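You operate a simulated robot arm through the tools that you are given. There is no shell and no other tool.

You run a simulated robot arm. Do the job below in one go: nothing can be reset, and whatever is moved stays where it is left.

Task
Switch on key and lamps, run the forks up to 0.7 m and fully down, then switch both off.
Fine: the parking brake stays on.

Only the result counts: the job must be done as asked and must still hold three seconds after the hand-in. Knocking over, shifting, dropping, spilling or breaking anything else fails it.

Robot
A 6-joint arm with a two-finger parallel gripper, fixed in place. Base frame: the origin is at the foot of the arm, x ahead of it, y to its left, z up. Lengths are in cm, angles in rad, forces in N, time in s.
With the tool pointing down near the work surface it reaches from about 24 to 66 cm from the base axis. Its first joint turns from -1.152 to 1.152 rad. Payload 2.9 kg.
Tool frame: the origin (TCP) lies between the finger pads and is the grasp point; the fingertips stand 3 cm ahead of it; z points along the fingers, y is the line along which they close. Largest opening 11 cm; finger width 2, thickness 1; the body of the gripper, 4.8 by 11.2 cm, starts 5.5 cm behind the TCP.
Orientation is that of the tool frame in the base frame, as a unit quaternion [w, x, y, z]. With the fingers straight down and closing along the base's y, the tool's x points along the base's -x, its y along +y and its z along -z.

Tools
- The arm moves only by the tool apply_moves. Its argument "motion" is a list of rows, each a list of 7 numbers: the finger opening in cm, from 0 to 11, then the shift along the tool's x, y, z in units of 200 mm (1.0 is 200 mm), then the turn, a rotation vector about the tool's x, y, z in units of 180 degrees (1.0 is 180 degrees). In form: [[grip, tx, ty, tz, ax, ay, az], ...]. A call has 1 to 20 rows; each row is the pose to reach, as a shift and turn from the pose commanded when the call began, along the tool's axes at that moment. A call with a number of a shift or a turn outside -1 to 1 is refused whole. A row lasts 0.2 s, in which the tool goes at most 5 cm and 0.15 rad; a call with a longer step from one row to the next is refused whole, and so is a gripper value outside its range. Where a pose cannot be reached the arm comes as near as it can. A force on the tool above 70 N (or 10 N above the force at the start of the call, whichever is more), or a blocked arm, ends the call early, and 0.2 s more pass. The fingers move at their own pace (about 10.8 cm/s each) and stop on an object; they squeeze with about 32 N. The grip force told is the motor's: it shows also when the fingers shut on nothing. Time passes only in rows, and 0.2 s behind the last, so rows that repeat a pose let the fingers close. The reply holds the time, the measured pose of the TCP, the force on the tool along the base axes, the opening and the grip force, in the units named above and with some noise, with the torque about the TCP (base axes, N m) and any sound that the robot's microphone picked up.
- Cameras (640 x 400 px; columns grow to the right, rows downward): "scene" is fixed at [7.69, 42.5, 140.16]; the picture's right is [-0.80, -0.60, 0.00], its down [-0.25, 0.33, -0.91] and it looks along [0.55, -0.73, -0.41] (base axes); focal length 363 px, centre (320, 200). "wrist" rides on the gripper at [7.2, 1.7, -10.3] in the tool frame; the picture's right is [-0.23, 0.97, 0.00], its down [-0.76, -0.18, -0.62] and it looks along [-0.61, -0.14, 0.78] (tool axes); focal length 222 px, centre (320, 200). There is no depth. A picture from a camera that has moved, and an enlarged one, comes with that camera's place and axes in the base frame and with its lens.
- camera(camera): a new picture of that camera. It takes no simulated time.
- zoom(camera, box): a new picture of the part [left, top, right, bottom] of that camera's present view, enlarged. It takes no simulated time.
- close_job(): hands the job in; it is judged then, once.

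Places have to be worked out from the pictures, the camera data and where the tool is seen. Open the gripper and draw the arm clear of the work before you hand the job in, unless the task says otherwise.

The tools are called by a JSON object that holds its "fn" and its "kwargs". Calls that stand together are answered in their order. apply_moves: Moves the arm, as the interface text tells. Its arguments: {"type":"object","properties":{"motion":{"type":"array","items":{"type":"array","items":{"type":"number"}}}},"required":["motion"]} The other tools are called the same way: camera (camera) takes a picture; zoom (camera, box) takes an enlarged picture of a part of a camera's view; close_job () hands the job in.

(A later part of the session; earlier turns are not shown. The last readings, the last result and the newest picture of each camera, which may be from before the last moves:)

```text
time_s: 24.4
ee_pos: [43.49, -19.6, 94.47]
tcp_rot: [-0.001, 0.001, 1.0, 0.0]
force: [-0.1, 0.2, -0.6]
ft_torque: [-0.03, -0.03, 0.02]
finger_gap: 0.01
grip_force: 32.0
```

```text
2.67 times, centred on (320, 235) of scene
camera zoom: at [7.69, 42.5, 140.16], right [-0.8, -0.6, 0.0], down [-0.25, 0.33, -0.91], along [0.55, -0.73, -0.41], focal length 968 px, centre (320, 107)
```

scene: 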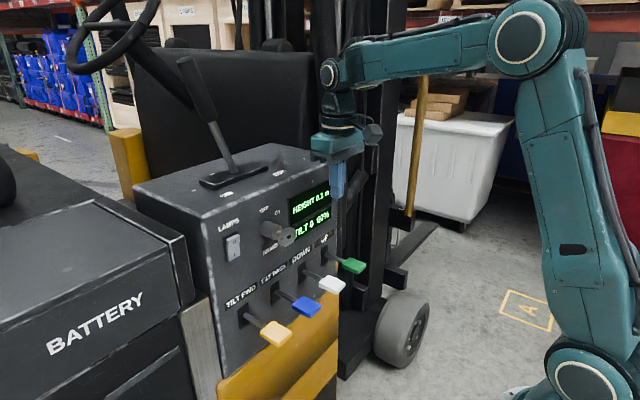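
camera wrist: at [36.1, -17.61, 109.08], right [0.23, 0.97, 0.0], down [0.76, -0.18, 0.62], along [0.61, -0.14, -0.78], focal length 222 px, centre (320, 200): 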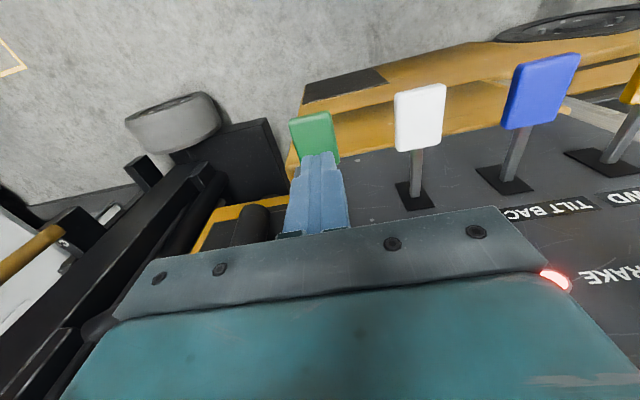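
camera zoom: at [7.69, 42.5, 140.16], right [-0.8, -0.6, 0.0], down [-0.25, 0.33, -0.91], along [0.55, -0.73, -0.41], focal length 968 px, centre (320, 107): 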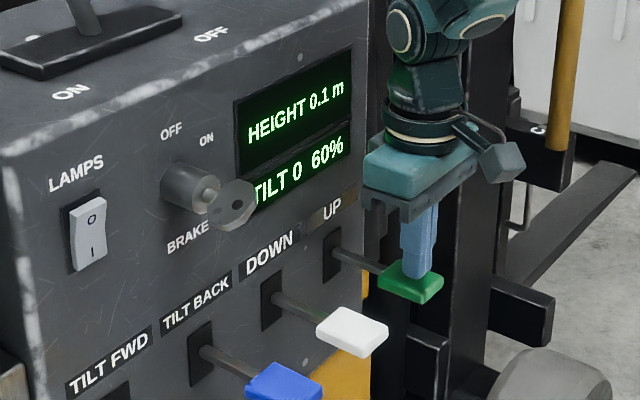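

Still no load. I press further in small increments, reading force and display each time.

{"fn": "apply_moves", "kwargs": {"motion": [[0, 0, 0, 0.02, 0, 0, 0], [0, 0, 0, 0.04, 0, 0, 0]]}}

{"fn": "zoom", "kwargs": {"camera": "scene", "box": [240, 160, 400, 310]}}

```text
time_s: 25.0
ee_pos: [43.51, -19.66, 93.76]
tcp_rot: [0.0, 0.0, 1.0, 0.001]
force: [-0.1, -0.2, 1.3]
ft_torque: [0.05, -0.02, -0.03]
finger_gap: 0.0
grip_force: 31.9
```

```text
2.67 times, centred on (320, 235) of scene
camera zoom: at [7.68, 42.5, 140.16], right [-0.8, -0.6, 0.0], down [-0.25, 0.33, -0.91], along [0.55, -0.73, -0.41], focal length 968 px, centre (320, 107)
```

zoom: 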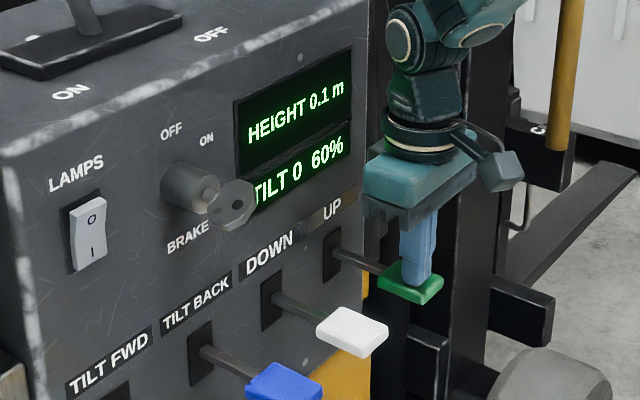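

First hint of contact (1.3 N at z=93.8). I press 0.6 cm more.

{"fn": "apply_moves", "kwargs": {"motion": [[0, 0, 0, 0.015, 0, 0, 0], [0, 0, 0, 0.03, 0, 0, 0]]}}

{"fn": "zoom", "kwargs": {"camera": "scene", "box": [240, 160, 400, 310]}}

```text
time_s: 25.6
ee_pos: [43.47, -19.62, 93.15]
tcp_rot: [0.0, 0.001, 1.0, -0.002]
force: [-1.7, 0.0, 0.6]
ft_torque: [0.03, 0.05, -0.01]
finger_gap: 0.0
grip_force: 31.4
```

```text
2.67 times, centred on (320, 235) of scene
camera zoom: at [7.68, 42.5, 140.16], right [-0.8, -0.6, 0.0], down [-0.25, 0.33, -0.91], along [0.55, -0.73, -0.41], focal length 968 px, centre (320, 107)
```

zoom: 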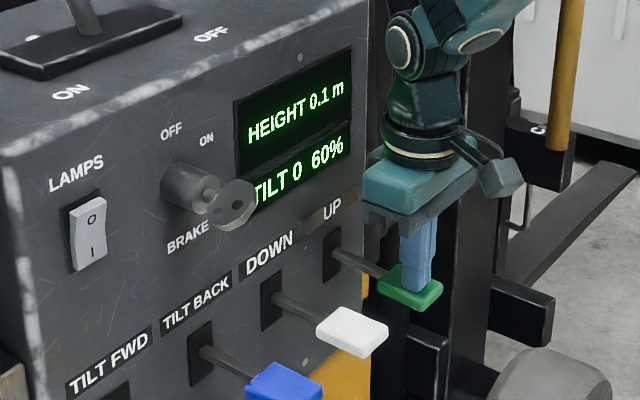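

The paddle is now moving down with very little resistance. I go on 0.6 cm at a time.

{"fn": "apply_moves", "kwargs": {"motion": [[0, 0, 0, 0.015, 0, 0, 0], [0, 0, 0, 0.03, 0, 0, 0]]}}

{"fn": "zoom", "kwargs": {"camera": "scene", "box": [240, 160, 400, 310]}}

```text
time_s: 26.2
ee_pos: [43.42, -19.67, 92.48]
tcp_rot: [0.001, 0.0, 1.0, -0.001]
force: [-0.1, 1.0, 1.6]
ft_torque: [-0.02, -0.02, 0.02]
finger_gap: 0.0
grip_force: 31.8
```

```text
2.67 times, centred on (320, 235) of scene
camera zoom: at [7.68, 42.5, 140.16], right [-0.8, -0.6, 0.0], down [-0.25, 0.33, -0.91], along [0.55, -0.73, -0.41], focal length 968 px, centre (320, 107)
```

zoom: 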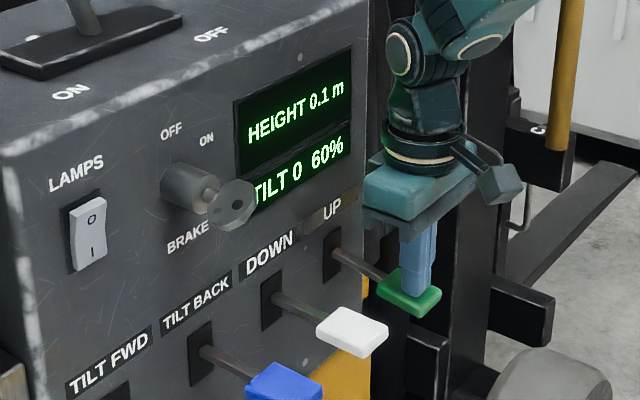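

The paddle has dropped about 1 cm; height still 0.1. I continue down.

{"fn": "apply_moves", "kwargs": {"motion": [[0, 0, 0, 0.015, 0, 0, 0], [0, 0, 0, 0.03, 0, 0, 0]]}}

{"fn": "zoom", "kwargs": {"camera": "scene", "box": [240, 160, 400, 310]}}

```text
time_s: 26.8
ee_pos: [43.42, -19.65, 91.95]
tcp_rot: [0.0, 0.0, 1.0, -0.001]
force: [0.2, 0.8, 1.9]
ft_torque: [-0.03, -0.05, 0.0]
finger_gap: 0.01
grip_force: 32.1
```

```text
2.67 times, centred on (320, 235) of scene
camera zoom: at [7.68, 42.5, 140.16], right [-0.8, -0.6, 0.0], down [-0.25, 0.33, -0.91], along [0.55, -0.73, -0.41], focal length 968 px, centre (320, 107)
```

zoom: 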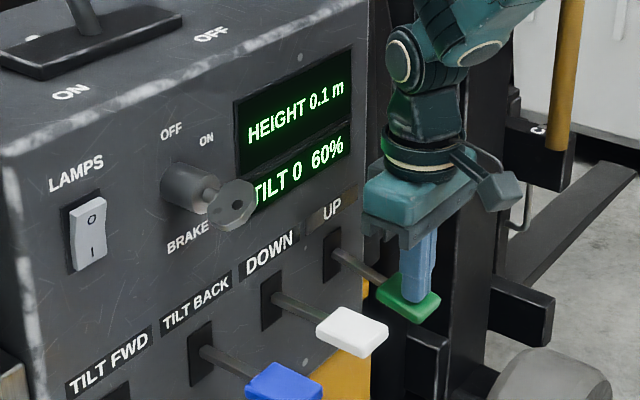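

Force grows slowly (about 2 N), a light spring. I keep pressing toward the end of its travel.

{"fn": "apply_moves", "kwargs": {"motion": [[0, 0, 0, 0.015, 0, 0, 0], [0, 0, 0, 0.03, 0, 0, 0]]}}

{"fn": "zoom", "kwargs": {"camera": "scene", "box": [240, 160, 400, 310]}}

```text
time_s: 27.4
ee_pos: [43.51, -19.64, 91.34]
tcp_rot: [0.0, 0.0, 1.0, -0.001]
force: [-0.3, 0.2, 3.2]
ft_torque: [-0.05, -0.04, 0.0]
finger_gap: 0.0
grip_force: 32.1
```

```text
2.67 times, centred on (320, 235) of scene
camera zoom: at [7.68, 42.5, 140.16], right [-0.8, -0.6, 0.0], down [-0.25, 0.33, -0.91], along [0.55, -0.73, -0.41], focal length 968 px, centre (320, 107)
```

zoom: 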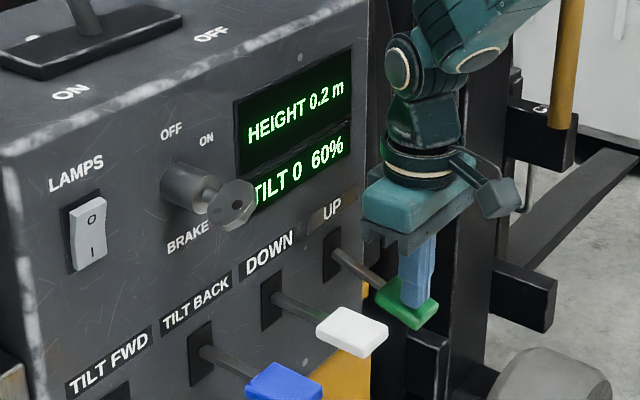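

The forks have started: HEIGHT 0.2 m. I hold here one row at a time to learn the speed.

{"fn": "apply_moves", "kwargs": {"motion": [[0, 0, 0, 0, 0, 0, 0]]}}

{"fn": "zoom", "kwargs": {"camera": "scene", "box": [240, 160, 400, 310]}}

```text
time_s: 27.8
ee_pos: [43.42, -19.74, 91.37]
tcp_rot: [0.0, 0.0, 1.0, 0.0]
force: [-0.8, -0.7, 2.6]
ft_torque: [-0.06, 0.02, 0.03]
finger_gap: 0.0
grip_force: 32.0
```

```text
2.67 times, centred on (320, 235) of scene
camera zoom: at [7.68, 42.5, 140.16], right [-0.8, -0.6, 0.0], down [-0.25, 0.33, -0.91], along [0.55, -0.73, -0.41], focal length 968 px, centre (320, 107)
```

zoom: 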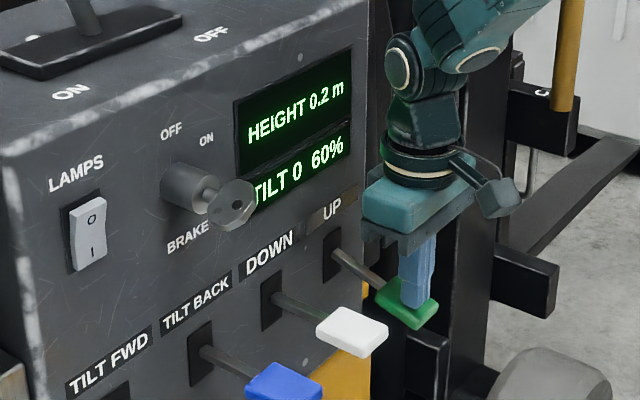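

Forks visibly rising, display still 0.2. I hold a bit longer (0.6 s).

{"fn": "apply_moves", "kwargs": {"motion": [[0, 0, 0, 0, 0, 0, 0], [0, 0, 0, 0, 0, 0, 0]]}}

{"fn": "zoom", "kwargs": {"camera": "scene", "box": [240, 160, 400, 310]}}

```text
time_s: 28.4
ee_pos: [43.54, -19.64, 91.44]
tcp_rot: [0.0, 0.0, 1.0, -0.001]
force: [0.0, -2.0, 2.6]
ft_torque: [-0.03, -0.01, -0.04]
finger_gap: 0.02
grip_force: 31.9
```

```text
2.67 times, centred on (320, 235) of scene
camera zoom: at [7.68, 42.5, 140.16], right [-0.8, -0.6, 0.0], down [-0.25, 0.33, -0.91], along [0.55, -0.73, -0.41], focal length 968 px, centre (320, 107)
```

zoom: 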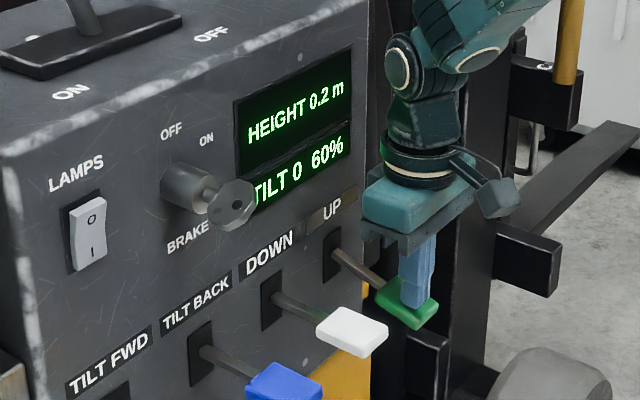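

Still 0.2 and rising steadily. I hold about 1 s.

{"fn": "apply_moves", "kwargs": {"motion": [[0, 0, 0, 0, 0, 0, 0], [0, 0, 0, 0, 0, 0, 0], [0, 0, 0, 0, 0, 0, 0], [0, 0, 0, 0, 0, 0, 0]]}}

{"fn": "zoom", "kwargs": {"camera": "scene", "box": [240, 160, 400, 310]}}

```text
time_s: 29.4
ee_pos: [43.51, -19.53, 91.36]
tcp_rot: [-0.001, 0.0, 1.0, -0.001]
force: [-1.0, 0.6, 1.5]
ft_torque: [-0.03, 0.03, 0.0]
finger_gap: 0.0
grip_force: 31.5
```

```text
2.67 times, centred on (320, 235) of scene
camera zoom: at [7.68, 42.5, 140.16], right [-0.8, -0.6, 0.0], down [-0.25, 0.33, -0.91], along [0.55, -0.73, -0.41], focal length 968 px, centre (320, 107)
```

zoom: 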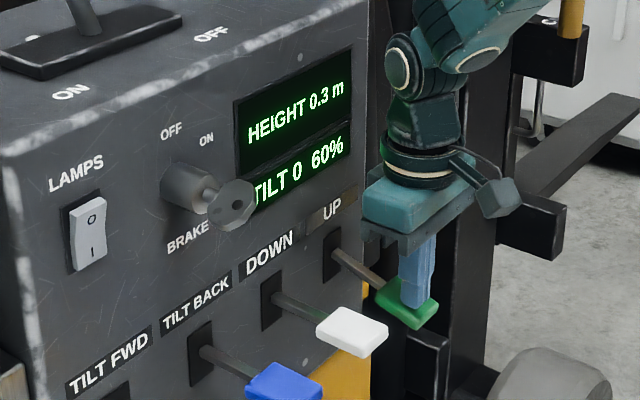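

0.3 m now; speed looks like roughly 0.05–0.07 m/s. I hold for another 2 s.

{"fn": "apply_moves", "kwargs": {"motion": [[0, 0, 0, 0, 0, 0, 0], [0, 0, 0, 0, 0, 0, 0], [0, 0, 0, 0, 0, 0, 0], [0, 0, 0, 0, 0, 0, 0], [0, 0, 0, 0, 0, 0, 0], [0, 0, 0, 0, 0, 0, 0]]}}

{"fn": "zoom", "kwargs": {"camera": "scene", "box": [240, 160, 400, 310]}}

```text
time_s: 30.8
ee_pos: [43.54, -19.65, 91.36]
tcp_rot: [-0.001, 0.0, 1.0, -0.001]
force: [-1.1, -0.4, 2.3]
ft_torque: [-0.03, 0.0, -0.03]
finger_gap: 0.03
grip_force: 32.5
```

```text
2.67 times, centred on (320, 235) of scene
camera zoom: at [7.68, 42.5, 140.16], right [-0.8, -0.6, 0.0], down [-0.25, 0.33, -0.91], along [0.55, -0.73, -0.41], focal length 968 px, centre (320, 107)
```

zoom: 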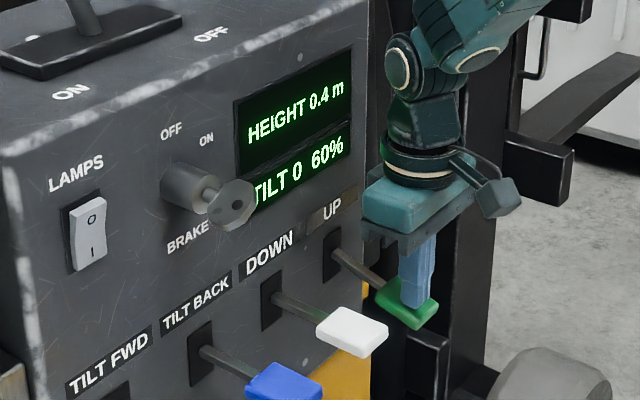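

0.4 m at t=30.8. I sample more finely to catch the step to 0.5 and calibrate the speed.

{"fn": "apply_moves", "kwargs": {"motion": [[0, 0, 0, 0, 0, 0, 0]]}}

{"fn": "zoom", "kwargs": {"camera": "scene", "box": [240, 160, 400, 310]}}

```text
time_s: 31.2
ee_pos: [43.56, -19.69, 91.36]
tcp_rot: [-0.001, 0.0, 1.0, -0.001]
force: [-1.0, -1.2, 1.7]
ft_torque: [-0.01, 0.02, -0.05]
finger_gap: 0.0
grip_force: 32.2
```

```text
2.67 times, centred on (320, 235) of scene
camera zoom: at [7.68, 42.5, 140.16], right [-0.8, -0.6, 0.0], down [-0.25, 0.33, -0.91], along [0.55, -0.73, -0.41], focal length 968 px, centre (320, 107)
```

zoom: 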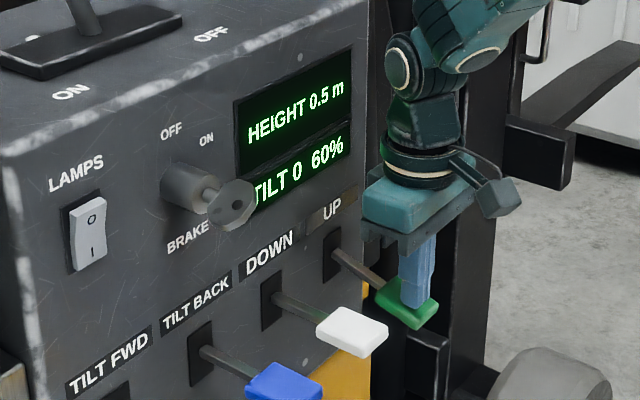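

0.5 m at t=31.2. I continue in single rows.

{"fn": "apply_moves", "kwargs": {"motion": [[0, 0, 0, 0, 0, 0, 0], [0, 0, 0, 0, 0, 0, 0]]}}

{"fn": "zoom", "kwargs": {"camera": "scene", "box": [240, 160, 400, 310]}}

```text
time_s: 31.8
ee_pos: [43.54, -19.54, 91.28]
tcp_rot: [0.0, 0.0, 1.0, -0.001]
force: [-1.6, -1.2, 2.2]
ft_torque: [-0.02, -0.02, 0.02]
finger_gap: 0.02
grip_force: 31.6
```

```text
2.67 times, centred on (320, 235) of scene
camera zoom: at [7.68, 42.5, 140.16], right [-0.8, -0.6, 0.0], down [-0.25, 0.33, -0.91], along [0.55, -0.73, -0.41], focal length 968 px, centre (320, 107)
```

zoom: 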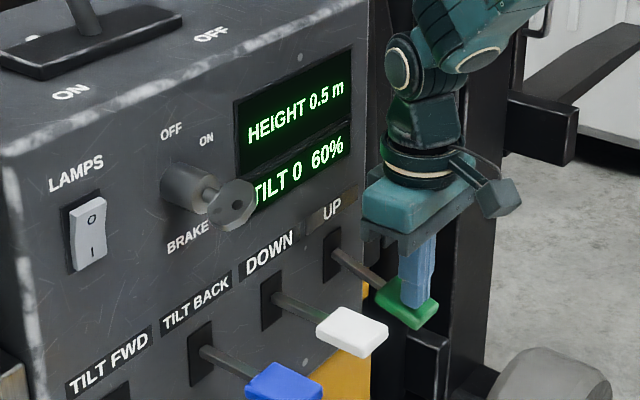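

{"fn": "apply_moves", "kwargs": {"motion": [[0, 0, 0, 0, 0, 0, 0]]}}

{"fn": "zoom", "kwargs": {"camera": "scene", "box": [240, 160, 400, 310]}}

```text
time_s: 32.2
ee_pos: [43.52, -19.64, 91.36]
tcp_rot: [0.0, 0.0, 1.0, -0.001]
force: [-1.3, -0.1, 3.2]
ft_torque: [-0.05, 0.02, 0.01]
finger_gap: 0.0
grip_force: 32.1
```

```text
2.67 times, centred on (320, 235) of scene
camera zoom: at [7.68, 42.5, 140.16], right [-0.8, -0.6, 0.0], down [-0.25, 0.33, -0.91], along [0.55, -0.73, -0.41], focal length 968 px, centre (320, 107)
```

zoom: 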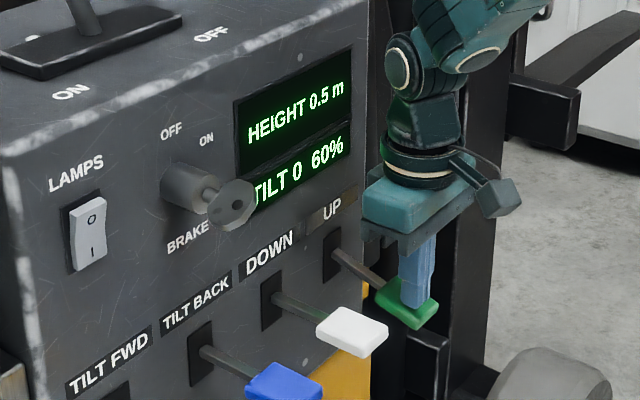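

Still 0.5 m at t=32.2. One more row.

{"fn": "apply_moves", "kwargs": {"motion": [[0, 0, 0, 0, 0, 0, 0]]}}

{"fn": "zoom", "kwargs": {"camera": "scene", "box": [240, 160, 400, 310]}}

```text
time_s: 32.6
ee_pos: [43.4, -19.67, 91.39]
tcp_rot: [0.0, 0.001, 1.0, -0.002]
force: [-2.6, -0.4, 2.2]
ft_torque: [-0.03, 0.03, 0.01]
finger_gap: 0.0
grip_force: 31.8
```

```text
2.67 times, centred on (320, 235) of scene
camera zoom: at [7.68, 42.5, 140.16], right [-0.8, -0.6, 0.0], down [-0.25, 0.33, -0.91], along [0.55, -0.73, -0.41], focal length 968 px, centre (320, 107)
```

zoom: 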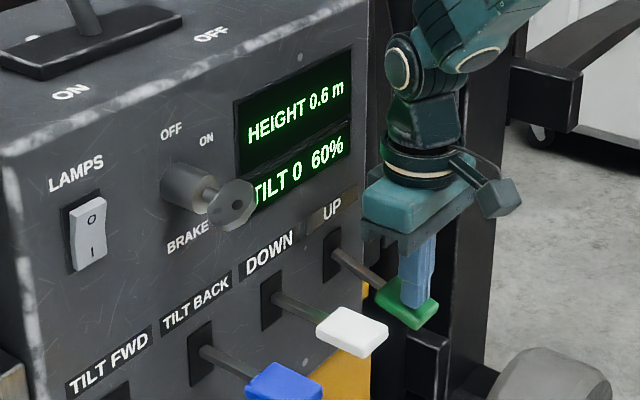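

0.6 m at t=32.6; transitions fit a speed of about 0.077 m/s, so 0.65 should come near t≈33.7 and 0.70 near 34.3. I hold 0.6 s.

{"fn": "apply_moves", "kwargs": {"motion": [[0, 0, 0, 0, 0, 0, 0], [0, 0, 0, 0, 0, 0, 0]]}}

{"fn": "zoom", "kwargs": {"camera": "scene", "box": [240, 160, 400, 310]}}

```text
time_s: 33.2
ee_pos: [43.47, -19.62, 91.29]
tcp_rot: [0.0, 0.0, 1.0, -0.001]
force: [-1.2, -0.4, 3.1]
ft_torque: [0.01, -0.01, -0.01]
finger_gap: 0.02
grip_force: 32.1
```

```text
2.67 times, centred on (320, 235) of scene
camera zoom: at [7.68, 42.5, 140.16], right [-0.8, -0.6, 0.0], down [-0.25, 0.33, -0.91], along [0.55, -0.73, -0.41], focal length 968 px, centre (320, 107)
```

zoom: 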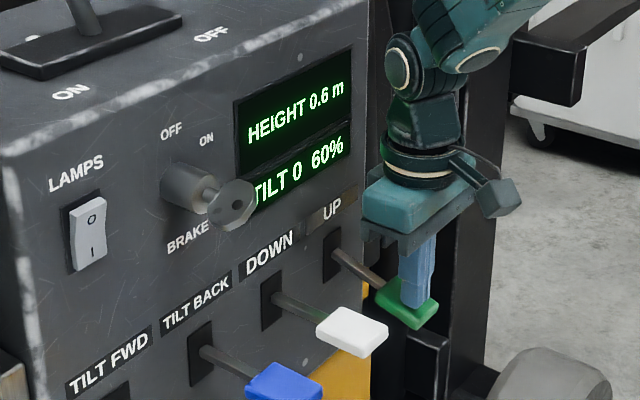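

Still 0.6 m at t=33.2. One row more.

{"fn": "apply_moves", "kwargs": {"motion": [[0, 0, 0, 0, 0, 0, 0]]}}

{"fn": "zoom", "kwargs": {"camera": "scene", "box": [240, 160, 400, 310]}}

```text
time_s: 33.6
ee_pos: [43.52, -19.75, 91.32]
tcp_rot: [-0.001, 0.0, 1.0, -0.002]
force: [-2.5, -0.4, 2.8]
ft_torque: [-0.04, -0.02, -0.01]
finger_gap: 0.0
grip_force: 32.2
```

```text
2.67 times, centred on (320, 235) of scene
camera zoom: at [7.68, 42.5, 140.16], right [-0.8, -0.6, 0.0], down [-0.25, 0.33, -0.91], along [0.55, -0.73, -0.41], focal length 968 px, centre (320, 107)
```

zoom: 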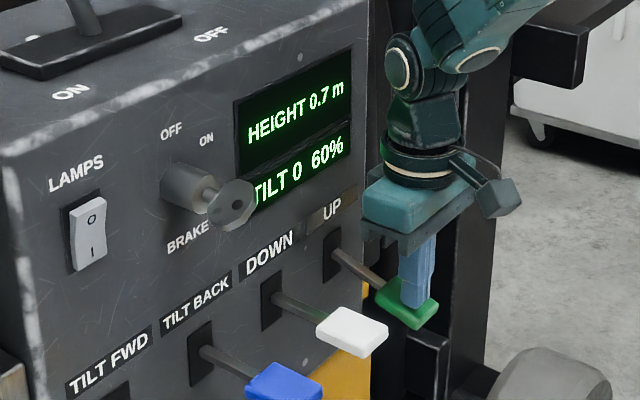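

The display just turned to 0.7 m (true height ≈0.665). I hold one more 0.2 s row, then lift off the lever at once.

{"fn": "apply_moves", "kwargs": {"motion": [[0, 0, 0, 0, 0, 0, 0], [0, 0, 0, -0.2, 0, 0, 0], [0, 0, 0, -0.35, 0, 0, 0]]}}

{"fn": "zoom", "kwargs": {"camera": "scene", "box": [240, 160, 400, 310]}}

```text
time_s: 34.4
ee_pos: [43.33, -19.57, 98.27]
tcp_rot: [0.001, 0.0, 1.0, 0.0]
force: [-0.8, -0.2, 0.1]
ft_torque: [-0.01, 0.03, 0.02]
finger_gap: 0.0
grip_force: 32.2
```

```text
2.67 times, centred on (320, 235) of scene
camera zoom: at [7.68, 42.5, 140.16], right [-0.8, -0.6, 0.0], down [-0.25, 0.33, -0.91], along [0.55, -0.73, -0.41], focal length 968 px, centre (320, 107)
```

zoom: 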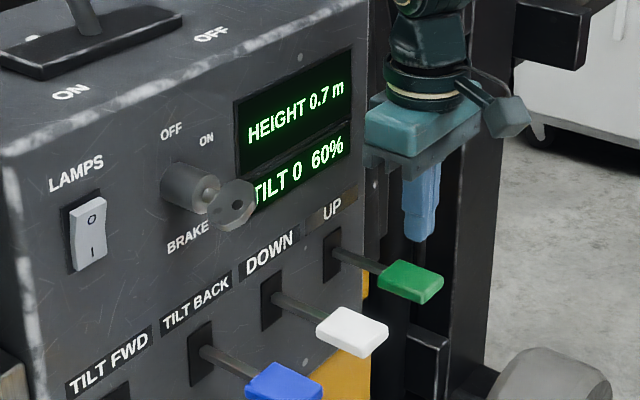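

The lever sprang back and HEIGHT reads 0.7 m. I shift 8.6 cm to the white DOWN lever at y≈-11, staying above the paddles, and check the forks are holding.

{"fn": "apply_moves", "kwargs": {"motion": [[0, 0, 0.2, 0, 0, 0, 0], [0, 0, 0.43, 0, 0, 0, 0], [0, 0, 0.43, 0, 0, 0, 0]]}}

{"fn": "zoom", "kwargs": {"camera": "scene", "box": [240, 160, 400, 310]}}

{"fn": "camera", "kwargs": {"camera": "wrist"}}

```text
time_s: 35.2
ee_pos: [43.06, -10.92, 98.25]
tcp_rot: [0.0, 0.0, 1.0, -0.001]
force: [-0.3, -0.6, 0.6]
ft_torque: [0.01, 0.07, 0.0]
finger_gap: 0.0
grip_force: 31.8
```

```text
2.67 times, centred on (320, 235) of scene
camera zoom: at [7.68, 42.5, 140.16], right [-0.8, -0.6, 0.0], down [-0.25, 0.33, -0.91], along [0.55, -0.73, -0.41], focal length 968 px, centre (320, 107)
```

zoom: 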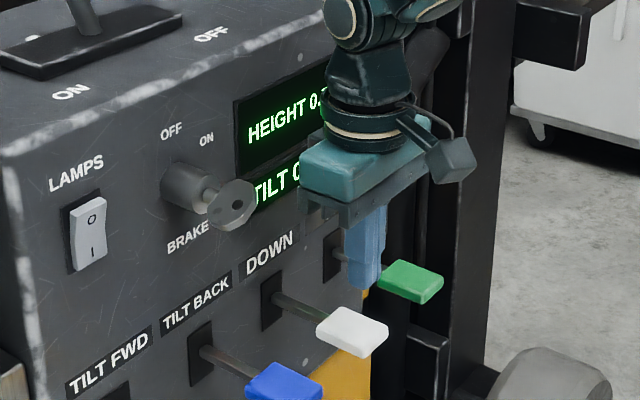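

```text
taken
camera wrist: at [35.92, -9.2, 108.67], right [0.23, 0.97, 0.0], down [0.76, -0.18, 0.62], along [0.61, -0.14, -0.78], focal length 222 px, centre (320, 200)
```

wrist: 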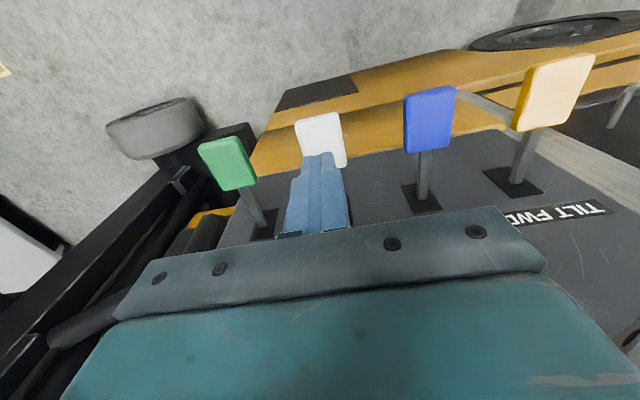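

The forks hold at 0.7 m, and the tip sits over the white DOWN paddle. I press it down the same depth (to z≈91.1) and hold briefly.

{"fn": "apply_moves", "kwargs": {"motion": [[0, 0, 0, 0.12, 0, 0, 0], [0, 0, 0, 0.22, 0, 0, 0], [0, 0, 0, 0.29, 0, 0, 0], [0, 0, 0, 0.33, 0, 0, 0], [0, 0, 0, 0.358, 0, 0, 0], [0, 0, 0, 0.358, 0, 0, 0]]}}

{"fn": "zoom", "kwargs": {"camera": "scene", "box": [240, 160, 400, 310]}}

```text
time_s: 36.6
ee_pos: [43.48, -10.95, 91.22]
tcp_rot: [0.0, 0.0, 1.0, 0.0]
force: [0.1, -0.3, 2.4]
ft_torque: [0.01, 0.0, -0.05]
finger_gap: 0.0
grip_force: 31.6
```

```text
2.67 times, centred on (320, 235) of scene
camera zoom: at [7.68, 42.5, 140.16], right [-0.8, -0.6, 0.0], down [-0.25, 0.33, -0.91], along [0.55, -0.73, -0.41], focal length 968 px, centre (320, 107)
```

zoom: 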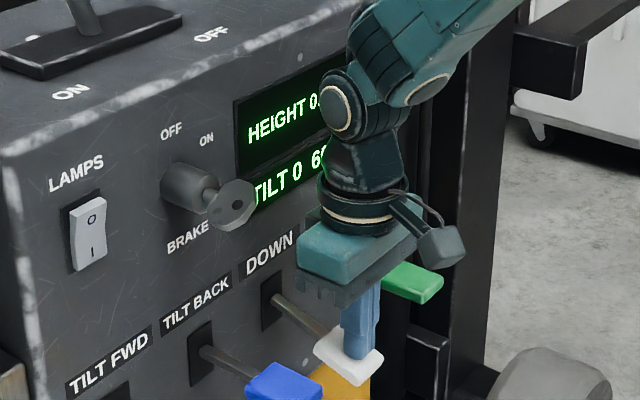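

The DOWN lever is pressed and the forks are going down. I hold for about 4 s and look again.

{"fn": "apply_moves", "kwargs": {"motion": [[0, 0, 0, 0, 0, 0, 0], [0, 0, 0, 0, 0, 0, 0], [0, 0, 0, 0, 0, 0, 0], [0, 0, 0, 0, 0, 0, 0], [0, 0, 0, 0, 0, 0, 0], [0, 0, 0, 0, 0, 0, 0], [0, 0, 0, 0, 0, 0, 0], [0, 0, 0, 0, 0, 0, 0], [0, 0, 0, 0, 0, 0, 0], [0, 0, 0, 0, 0, 0, 0], [0, 0, 0, 0, 0, 0, 0], [0, 0, 0, 0, 0, 0, 0], [0, 0, 0, 0, 0, 0, 0], [0, 0, 0, 0, 0, 0, 0], [0, 0, 0, 0, 0, 0, 0], [0, 0, 0, 0, 0, 0, 0], [0, 0, 0, 0, 0, 0, 0], [0, 0, 0, 0, 0, 0, 0], [0, 0, 0, 0, 0, 0, 0], [0, 0, 0, 0, 0, 0, 0]]}}

{"fn": "zoom", "kwargs": {"camera": "scene", "box": [240, 160, 400, 310]}}

```text
time_s: 40.8
ee_pos: [43.51, -11.06, 91.29]
tcp_rot: [0.0, 0.001, 1.0, -0.001]
force: [-1.3, 1.3, 2.6]
ft_torque: [0.03, 0.04, -0.01]
finger_gap: 0.01
grip_force: 31.8
```

```text
2.67 times, centred on (320, 235) of scene
camera zoom: at [7.68, 42.5, 140.16], right [-0.8, -0.6, 0.0], down [-0.25, 0.33, -0.91], along [0.55, -0.73, -0.41], focal length 968 px, centre (320, 107)
```

zoom: 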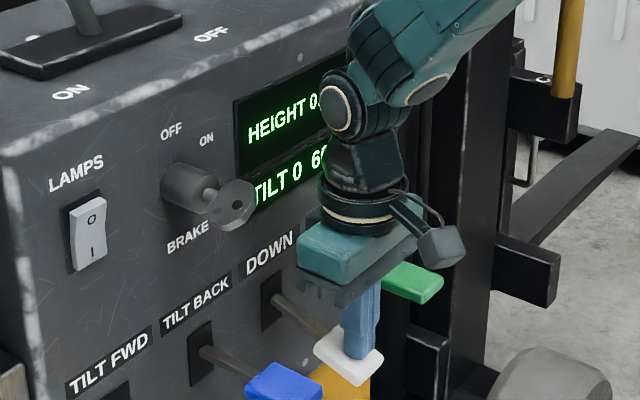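

Forks are near 0.2 m now. I hold another 4 s to reach the bottom stop.

{"fn": "apply_moves", "kwargs": {"motion": [[0, 0, 0, 0, 0, 0, 0], [0, 0, 0, 0, 0, 0, 0], [0, 0, 0, 0, 0, 0, 0], [0, 0, 0, 0, 0, 0, 0], [0, 0, 0, 0, 0, 0, 0], [0, 0, 0, 0, 0, 0, 0], [0, 0, 0, 0, 0, 0, 0], [0, 0, 0, 0, 0, 0, 0], [0, 0, 0, 0, 0, 0, 0], [0, 0, 0, 0, 0, 0, 0], [0, 0, 0, 0, 0, 0, 0], [0, 0, 0, 0, 0, 0, 0]]}}

{"fn": "zoom", "kwargs": {"camera": "scene", "box": [240, 160, 400, 310]}}

```text
time_s: 43.4
ee_pos: [43.6, -11.04, 91.24]
tcp_rot: [0.0, 0.0, 1.0, -0.001]
force: [-2.4, 1.2, 2.7]
ft_torque: [0.02, 0.02, 0.0]
finger_gap: 0.01
grip_force: 31.4
```

```text
2.67 times, centred on (320, 235) of scene
camera zoom: at [7.68, 42.5, 140.16], right [-0.8, -0.6, 0.0], down [-0.25, 0.33, -0.91], along [0.55, -0.73, -0.41], focal length 968 px, centre (320, 107)
```

zoom: 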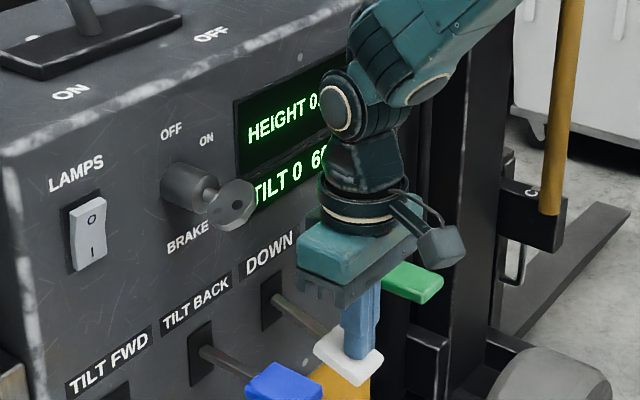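

The forks are now lower than at the start. I hold 2 s more to see whether they have stopped.

{"fn": "apply_moves", "kwargs": {"motion": [[0, 0, 0, 0, 0, 0, 0], [0, 0, 0, 0, 0, 0, 0], [0, 0, 0, 0, 0, 0, 0], [0, 0, 0, 0, 0, 0, 0], [0, 0, 0, 0, 0, 0, 0], [0, 0, 0, 0, 0, 0, 0], [0, 0, 0, 0, 0, 0, 0], [0, 0, 0, 0, 0, 0, 0], [0, 0, 0, 0, 0, 0, 0], [0, 0, 0, 0, 0, 0, 0]]}}

{"fn": "zoom", "kwargs": {"camera": "scene", "box": [240, 160, 400, 310]}}

```text
time_s: 45.6
ee_pos: [43.61, -11.06, 91.21]
tcp_rot: [0.0, 0.0, 1.0, -0.001]
force: [-1.7, 0.1, 2.2]
ft_torque: [0.02, 0.01, 0.01]
finger_gap: 0.0
grip_force: 31.9
```

```text
2.67 times, centred on (320, 235) of scene
camera zoom: at [7.68, 42.5, 140.16], right [-0.8, -0.6, 0.0], down [-0.25, 0.33, -0.91], along [0.55, -0.73, -0.41], focal length 968 px, centre (320, 107)
```

zoom: 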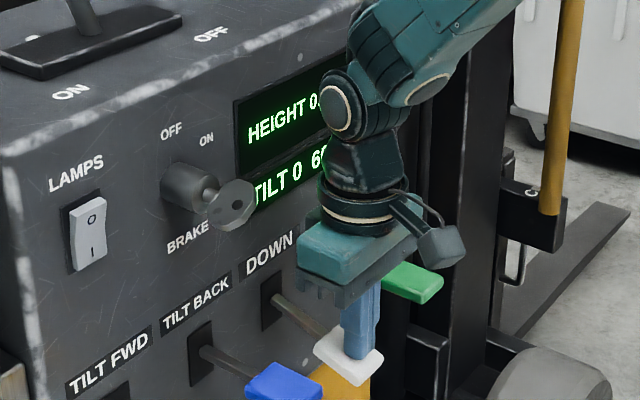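

No change in 2 s, so the forks are on their bottom stop. I lift off the lever straight up to clear it and read the display.

{"fn": "apply_moves", "kwargs": {"motion": [[0, 0, 0, -0.2, 0, 0, 0], [0, 0, 0, -0.4, 0, 0, 0], [0, 0, 0, -0.6, 0, 0, 0], [0, 0, 0, -0.8, 0, 0, 0], [0, 0, 0, -1.0, 0, 0, 0], [0, 0, 0, -1.0, 0, 0, 0]]}}

{"fn": "zoom", "kwargs": {"camera": "scene", "box": [200, 160, 400, 350]}}

{"fn": "camera", "kwargs": {"camera": "wrist"}}

```text
time_s: 47.0
ee_pos: [43.64, -10.73, 111.2]
tcp_rot: [-0.001, 0.0, 1.0, -0.001]
force: [-0.5, -0.9, -0.6]
ft_torque: [0.01, -0.03, -0.01]
finger_gap: 0.0
grip_force: 32.2
```

```text
2.11 times, centred on (300, 255) of scene
camera zoom: at [7.69, 42.5, 140.16], right [-0.8, -0.6, 0.0], down [-0.25, 0.33, -0.91], along [0.55, -0.73, -0.41], focal length 764 px, centre (362, 84)
```

zoom: 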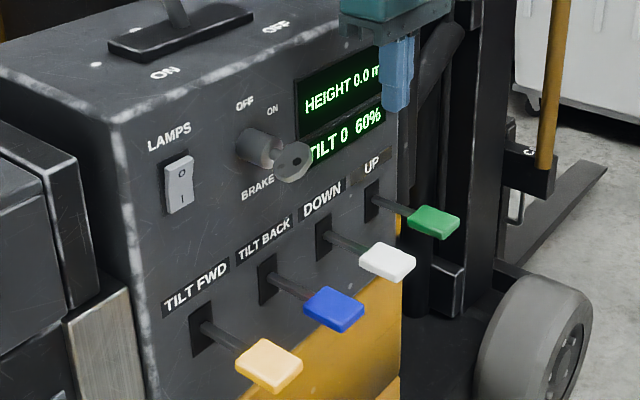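

```text
taken
camera wrist: at [36.29, -9.06, 121.55], right [0.23, 0.97, 0.0], down [0.76, -0.18, 0.62], along [0.61, -0.14, -0.78], focal length 222 px, centre (320, 200)
```

wrist: 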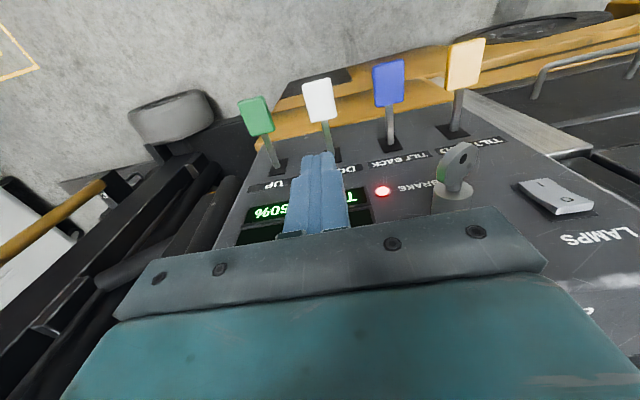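

HEIGHT reads 0.0 m: fully down, levers back at rest. Now I cross back in front of the lamp rocker, pitching the tool back to 35° down.

{"fn": "apply_moves", "kwargs": {"motion": [[0, 0, 0, -0.14, 0, 0, 0], [0, 0, 0.2, -0.14, 0, -0.04, 0], [0, 0, 0.4, -0.14, 0, -0.08, 0], [0, 0, 0.6, -0.14, 0, -0.12, 0], [0, 0, 0.8, -0.14, 0, -0.16, 0], [0, -0.02, 0.9425, -0.14, 0, -0.2, 0], [0, -0.04, 0.9425, -0.14, 0, -0.24, 0], [0, -0.05, 0.9425, -0.14, 0, -0.28, 0], [0, -0.05, 0.9425, -0.1, 0, -0.306, 0], [0, -0.05, 0.9425, -0.1, 0, -0.306, 0]]}}

{"fn": "camera", "kwargs": {"camera": "wrist"}}

{"fn": "zoom", "kwargs": {"camera": "scene", "box": [200, 180, 340, 280]}}

```text
time_s: 49.2
ee_pos: [44.62, 7.92, 113.2]
tcp_rot: [0.463, 0.0, 0.886, 0.0]
force: [-0.4, -0.7, 0.0]
ft_torque: [0.04, 0.02, -0.01]
finger_gap: 0.0
grip_force: 32.2
```

```text
taken
camera wrist: at [31.85, 9.61, 113.09], right [0.13, 0.97, 0.19], down [-0.08, -0.18, 0.98], along [0.99, -0.14, 0.05], focal length 222 px, centre (320, 200)
```

wrist: 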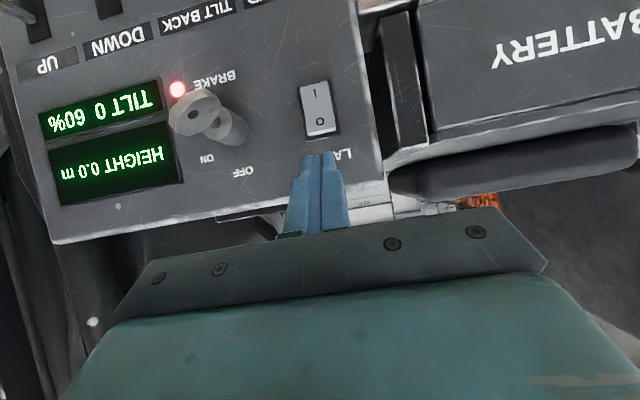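

```text
4.00 times, centred on (270, 230) of scene
camera zoom: at [7.69, 42.5, 140.16], right [-0.8, -0.6, 0.0], down [-0.25, 0.33, -0.91], along [0.55, -0.73, -0.41], focal length 1452 px, centre (520, 80)
```

zoom: 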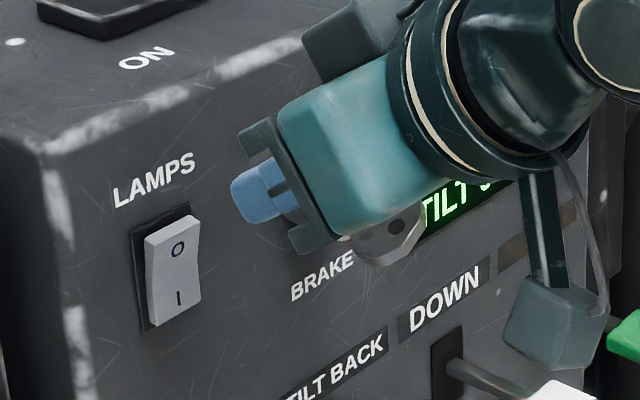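

"O" (now standing out) triangulates to y≈8.0, z≈107.4. I come in front of it and press forward gradually at TCP height 108.4.

{"fn": "apply_moves", "kwargs": {"motion": [[0, 0.075, 0.008, 0.1, 0, 0, 0], [0, 0.148, 0.008, 0.2075, 0, 0, 0], [0, 0.148, 0.008, 0.2075, 0, 0, 0]]}}

{"fn": "zoom", "kwargs": {"camera": "scene", "box": [200, 180, 340, 280]}}

{"fn": "zoom", "kwargs": {"camera": "wrist", "box": [220, 60, 420, 240]}}

```text
time_s: 50.0
ee_pos: [46.11, 8.04, 108.45]
tcp_rot: [0.462, 0.0, 0.887, -0.001]
force: [0.6, 0.3, -0.1]
ft_torque: [0.0, -0.03, 0.0]
finger_gap: 0.0
grip_force: 32.1
```

```text
4.00 times, centred on (270, 230) of scene
camera zoom: at [7.69, 42.5, 140.16], right [-0.8, -0.6, 0.0], down [-0.25, 0.33, -0.91], along [0.55, -0.73, -0.41], focal length 1452 px, centre (520, 80)
```

zoom: 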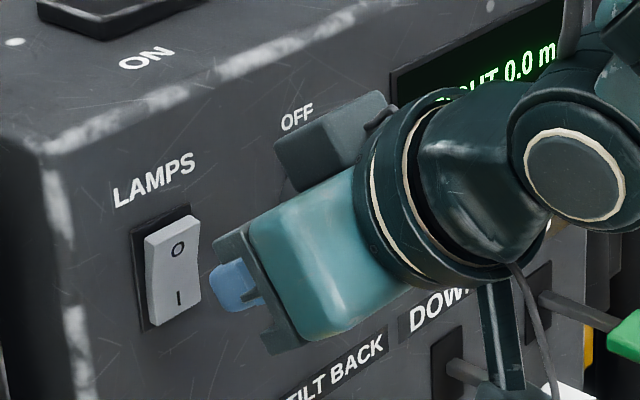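

```text
2.22 times, centred on (320, 150) of wrist
camera zoom: at [33.53, 9.77, 108.36], right [0.13, 0.97, 0.19], down [-0.08, -0.18, 0.98], along [0.99, -0.14, 0.05], focal length 494 px, centre (320, 311)
```

zoom: 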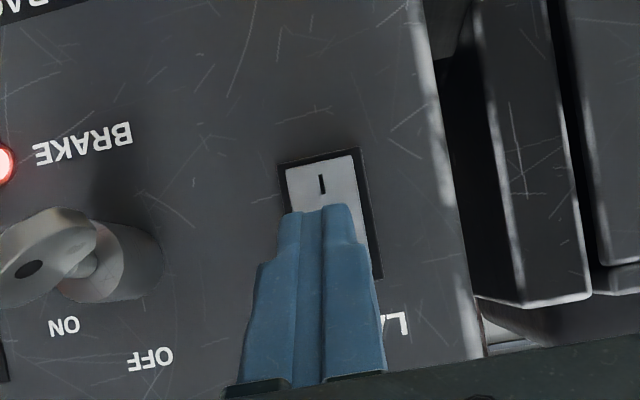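

The tip lines up with the "O" half. I raise 3.5 mm and press forward in small steps up to x≈49.4.

{"fn": "apply_moves", "kwargs": {"motion": [[0, -0.0574, 0, 0.0515, 0, 0, 0], [0, -0.0804, 0, 0.0843, 0, 0, 0], [0, -0.0947, 0, 0.1048, 0, 0, 0], [0, -0.109, 0, 0.1253, 0, 0, 0]]}}

{"fn": "zoom", "kwargs": {"camera": "scene", "box": [200, 180, 340, 280]}}

{"fn": "zoom", "kwargs": {"camera": "wrist", "box": [220, 60, 420, 240]}}

```text
time_s: 51.0
ee_pos: [49.27, 8.0, 108.74]
tcp_rot: [0.461, 0.001, 0.888, -0.001]
force: [-33.8, -1.4, 12.3]
ft_torque: [0.03, -0.09, -0.05]
finger_gap: 0.0
grip_force: 31.7
```

```text
4.00 times, centred on (270, 230) of scene
camera zoom: at [7.56, 42.49, 140.17], right [-0.8, -0.6, 0.0], down [-0.25, 0.33, -0.91], along [0.55, -0.73, -0.41], focal length 1452 px, centre (520, 80)
```

zoom: 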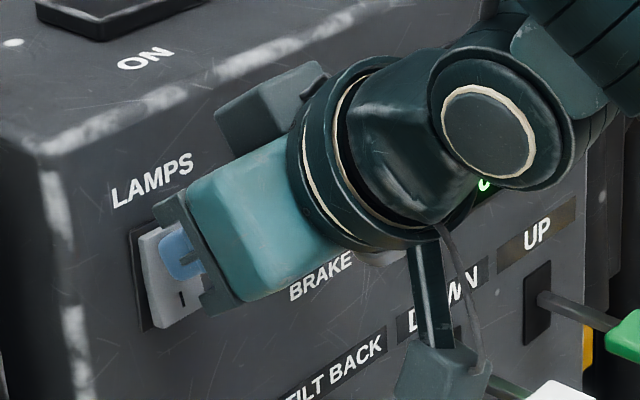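

```text
2.22 times, centred on (320, 150) of wrist
camera zoom: at [36.62, 9.72, 108.77], right [0.13, 0.97, 0.18], down [-0.07, -0.18, 0.98], along [0.99, -0.14, 0.05], focal length 494 px, centre (320, 311)
```

zoom: 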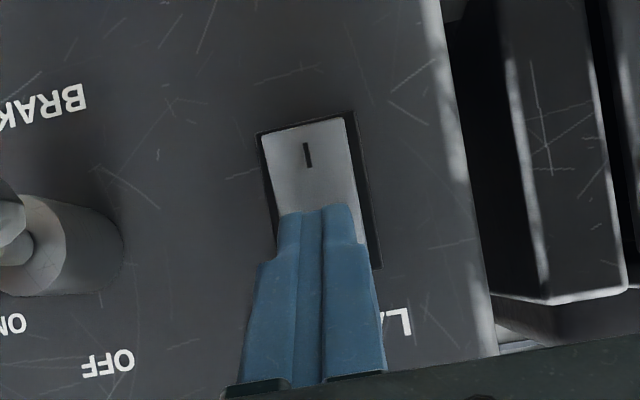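

34 N of contact force and the lower half appears to stand out now. I back off along -x and slightly up to check.

{"fn": "apply_moves", "kwargs": {"motion": [[0, 0.035, 0, -0.05, 0, 0, 0], [0, 0.0717, 0, -0.1025, 0, 0, 0], [0, -0.05, 0, -0.2, 0, 0, 0], [0, -0.05, 0, -0.2, 0, 0, 0]]}}

{"fn": "zoom", "kwargs": {"camera": "scene", "box": [215, 215, 265, 275]}}

{"fn": "camera", "kwargs": {"camera": "wrist"}}

{"fn": "camera", "kwargs": {"camera": "scene"}}

```text
time_s: 52.0
ee_pos: [46.77, 7.91, 111.67]
tcp_rot: [0.462, 0.0, 0.887, 0.0]
force: [-0.4, -0.6, 0.0]
ft_torque: [0.0, -0.03, 0.01]
finger_gap: 0.0
grip_force: 31.6
```

```text
6.67 times, centred on (240, 245) of scene
camera zoom: at [7.69, 42.5, 140.16], right [-0.8, -0.6, 0.0], down [-0.25, 0.33, -0.91], along [0.55, -0.73, -0.41], focal length 2420 px, centre (853, -100)
```

zoom: 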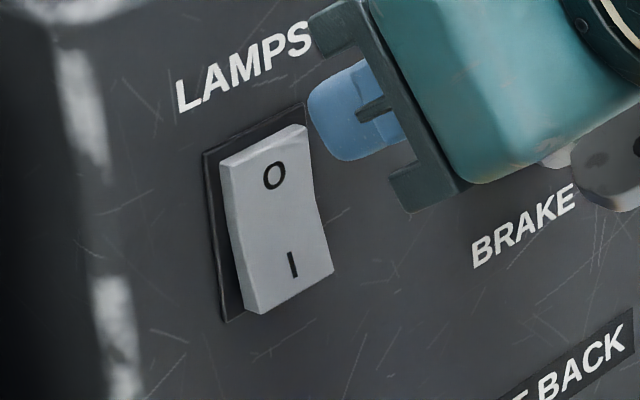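

```text
taken
camera wrist: at [34.14, 9.72, 111.78], right [0.13, 0.97, 0.19], down [-0.07, -0.18, 0.98], along [0.99, -0.14, 0.05], focal length 222 px, centre (320, 200)
```

wrist: 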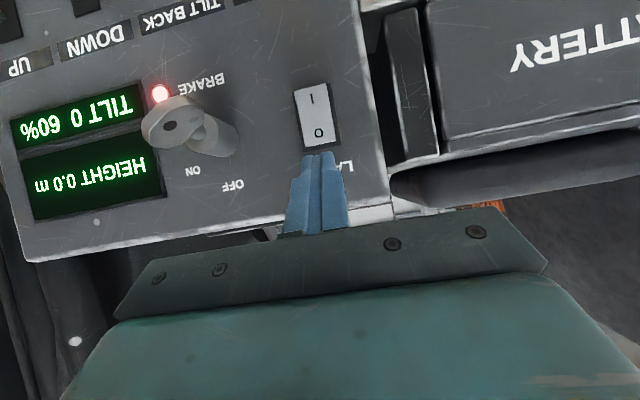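

```text
taken
```

scene: 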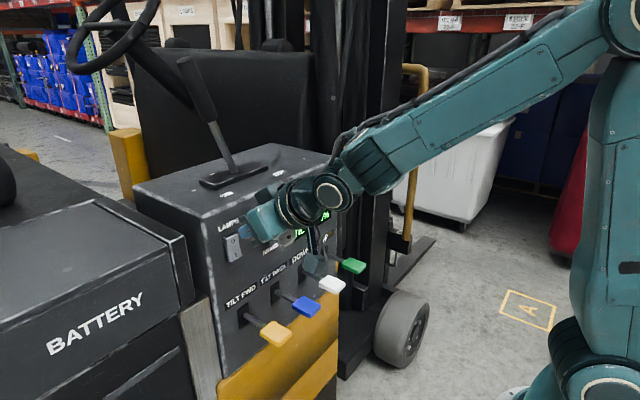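

Lamps are off ("O" pressed in, "I" proud). Now the key: I move back in front of and above it, levelling the tool to point forward and opening the fingers.

{"fn": "apply_moves", "kwargs": {"motion": [[0, -0.0295, -0.1, -0.045, 0, -0.04, 0], [0, -0.0295, -0.25, -0.045, 0, -0.08, 0], [0, -0.0295, -0.425, -0.045, 0, -0.12, 0], [3, -0.0295, -0.425, -0.045, 0, -0.16, 0], [8, -0.0295, -0.425, -0.045, 0, -0.194, 0], [8, -0.0295, -0.425, -0.045, 0, -0.194, 0], [8, -0.0295, -0.425, -0.045, 0, -0.194, 0]]}}

{"fn": "camera", "kwargs": {"camera": "wrist"}}

```text
time_s: 53.6
ee_pos: [46.36, -0.52, 112.91]
tcp_rot: [0.708, -0.001, 0.707, 0.0]
force: [-0.2, 1.5, -1.3]
ft_torque: [0.01, 0.02, -0.02]
finger_gap: 7.98
grip_force: 0.1
```

```text
taken
camera wrist: at [36.02, 1.26, 105.57], right [0.0, 0.97, 0.23], down [-0.62, -0.18, 0.76], along [0.78, -0.14, 0.61], focal length 222 px, centre (320, 200)
```

wrist: 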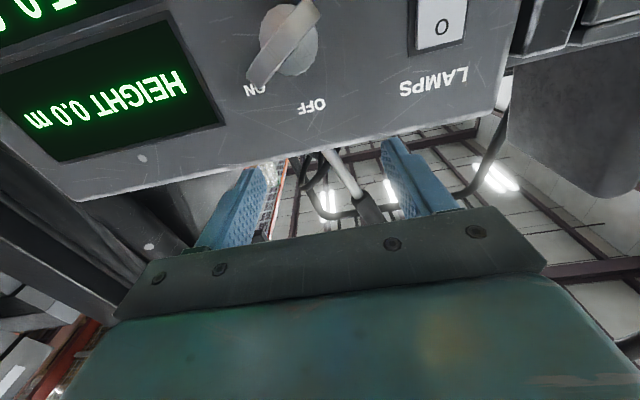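

Lined up above the key. I lower the open fingers around it and then roll clockwise 59° to match the key bow at ON.

{"fn": "apply_moves", "kwargs": {"motion": [[8, 0.12, -0.003, 0.01, 0, 0, 0], [8, 0.24, -0.003, 0.01, 0, 0, 0], [8, 0.343, -0.003, 0.01, 0, 0, 0], [8, 0.343, -0.003, 0.01, 0, 0, 0]]}}

{"fn": "camera", "kwargs": {"camera": "wrist"}}

```text
time_s: 54.6
ee_pos: [46.32, -0.53, 105.89]
tcp_rot: [0.707, 0.0, 0.707, 0.0]
force: [-0.1, -0.4, 0.4]
ft_torque: [-0.02, 0.01, 0.01]
finger_gap: 8.0
grip_force: 0.0
out of reach, approached as far as the arm can: row 2
```

```text
taken
camera wrist: at [36.02, 1.18, 98.67], right [0.0, 0.97, 0.23], down [-0.62, -0.18, 0.76], along [0.78, -0.14, 0.61], focal length 222 px, centre (320, 200)
```

wrist: 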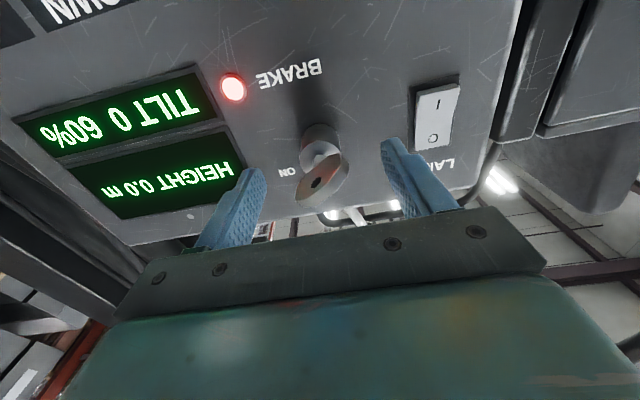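

The fingers straddle the key again. I nudge to the earlier grip position and roll to 59.4°, then close on the bow.

{"fn": "apply_moves", "kwargs": {"motion": [[8, -0.006, -0.003, 0.012, 0, 0, 0.0413], [8, -0.006, -0.003, 0.012, 0, 0, 0.0826], [8, -0.006, -0.003, 0.012, 0, 0, 0.1239], [8, -0.006, -0.003, 0.012, 0, 0, 0.1652], [8, -0.006, -0.003, 0.012, 0, 0, 0.2065], [8, -0.006, -0.003, 0.012, 0, 0, 0.2478], [8, -0.006, -0.003, 0.012, 0, 0, 0.2891], [8, -0.006, -0.003, 0.012, 0, 0, 0.3304], [8, -0.006, -0.003, 0.012, 0, 0, 0.3304]]}}

{"fn": "camera", "kwargs": {"camera": "wrist"}}

{"fn": "zoom", "kwargs": {"camera": "scene", "box": [220, 170, 380, 290]}}

```text
time_s: 56.6
ee_pos: [46.8, -0.5, 106.16]
tcp_rot: [0.614, 0.351, 0.614, 0.351]
force: [-0.2, 1.1, 1.0]
ft_torque: [-0.02, -0.01, 0.01]
finger_gap: 7.99
grip_force: 0.1
```

```text
taken
camera wrist: at [36.44, 6.54, 103.88], right [0.0, 0.3, 0.95], down [-0.62, -0.75, 0.23], along [0.78, -0.59, 0.19], focal length 222 px, centre (320, 200)
```

wrist: 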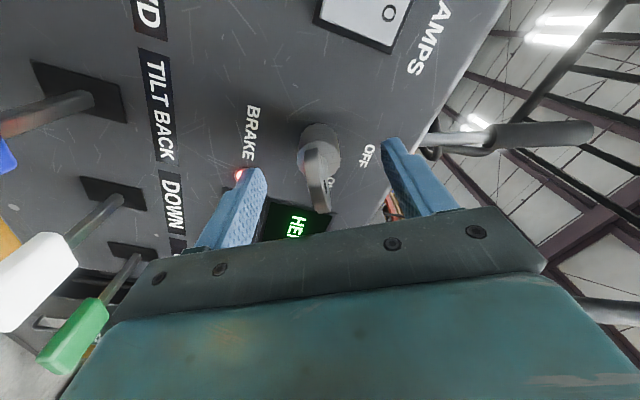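

```text
3.33 times, centred on (300, 230) of scene
camera zoom: at [7.69, 42.5, 140.16], right [-0.8, -0.6, 0.0], down [-0.25, 0.33, -0.91], along [0.55, -0.73, -0.41], focal length 1210 px, centre (387, 100)
```

zoom: 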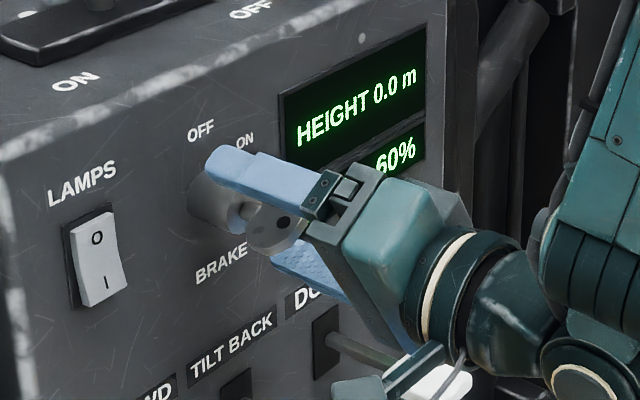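

Same view as when I released it at ON. I close on the bow.

{"fn": "apply_moves", "kwargs": {"motion": [[4, 0, 0, -0.006, 0, 0, 0], [0, 0, 0, -0.006, 0, 0, 0], [0, 0, 0, -0.006, 0, 0, 0], [0, 0, 0, -0.006, 0, 0, 0]]}}

{"fn": "zoom", "kwargs": {"camera": "wrist", "box": [220, 90, 420, 250]}}

```text
time_s: 57.6
ee_pos: [46.67, -0.57, 106.07]
tcp_rot: [0.614, 0.351, 0.614, 0.349]
force: [1.6, -1.3, -0.5]
ft_torque: [0.01, -0.03, -0.04]
finger_gap: 1.15
grip_force: 44.9
```

```text
2.50 times, centred on (320, 170) of wrist
camera zoom: at [36.35, 6.47, 103.85], right [0.0, 0.3, 0.95], down [-0.62, -0.75, 0.23], along [0.78, -0.59, 0.19], focal length 555 px, centre (320, 275)
```

zoom: 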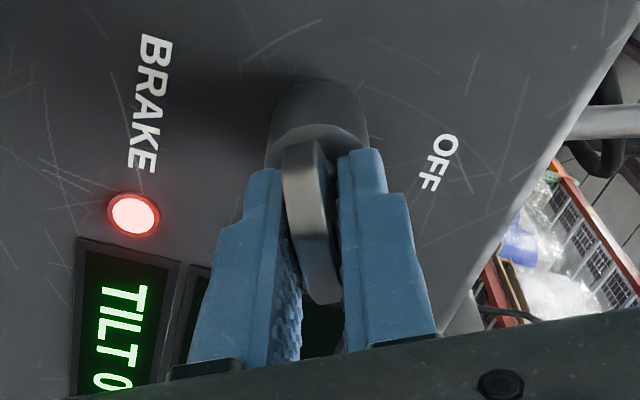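

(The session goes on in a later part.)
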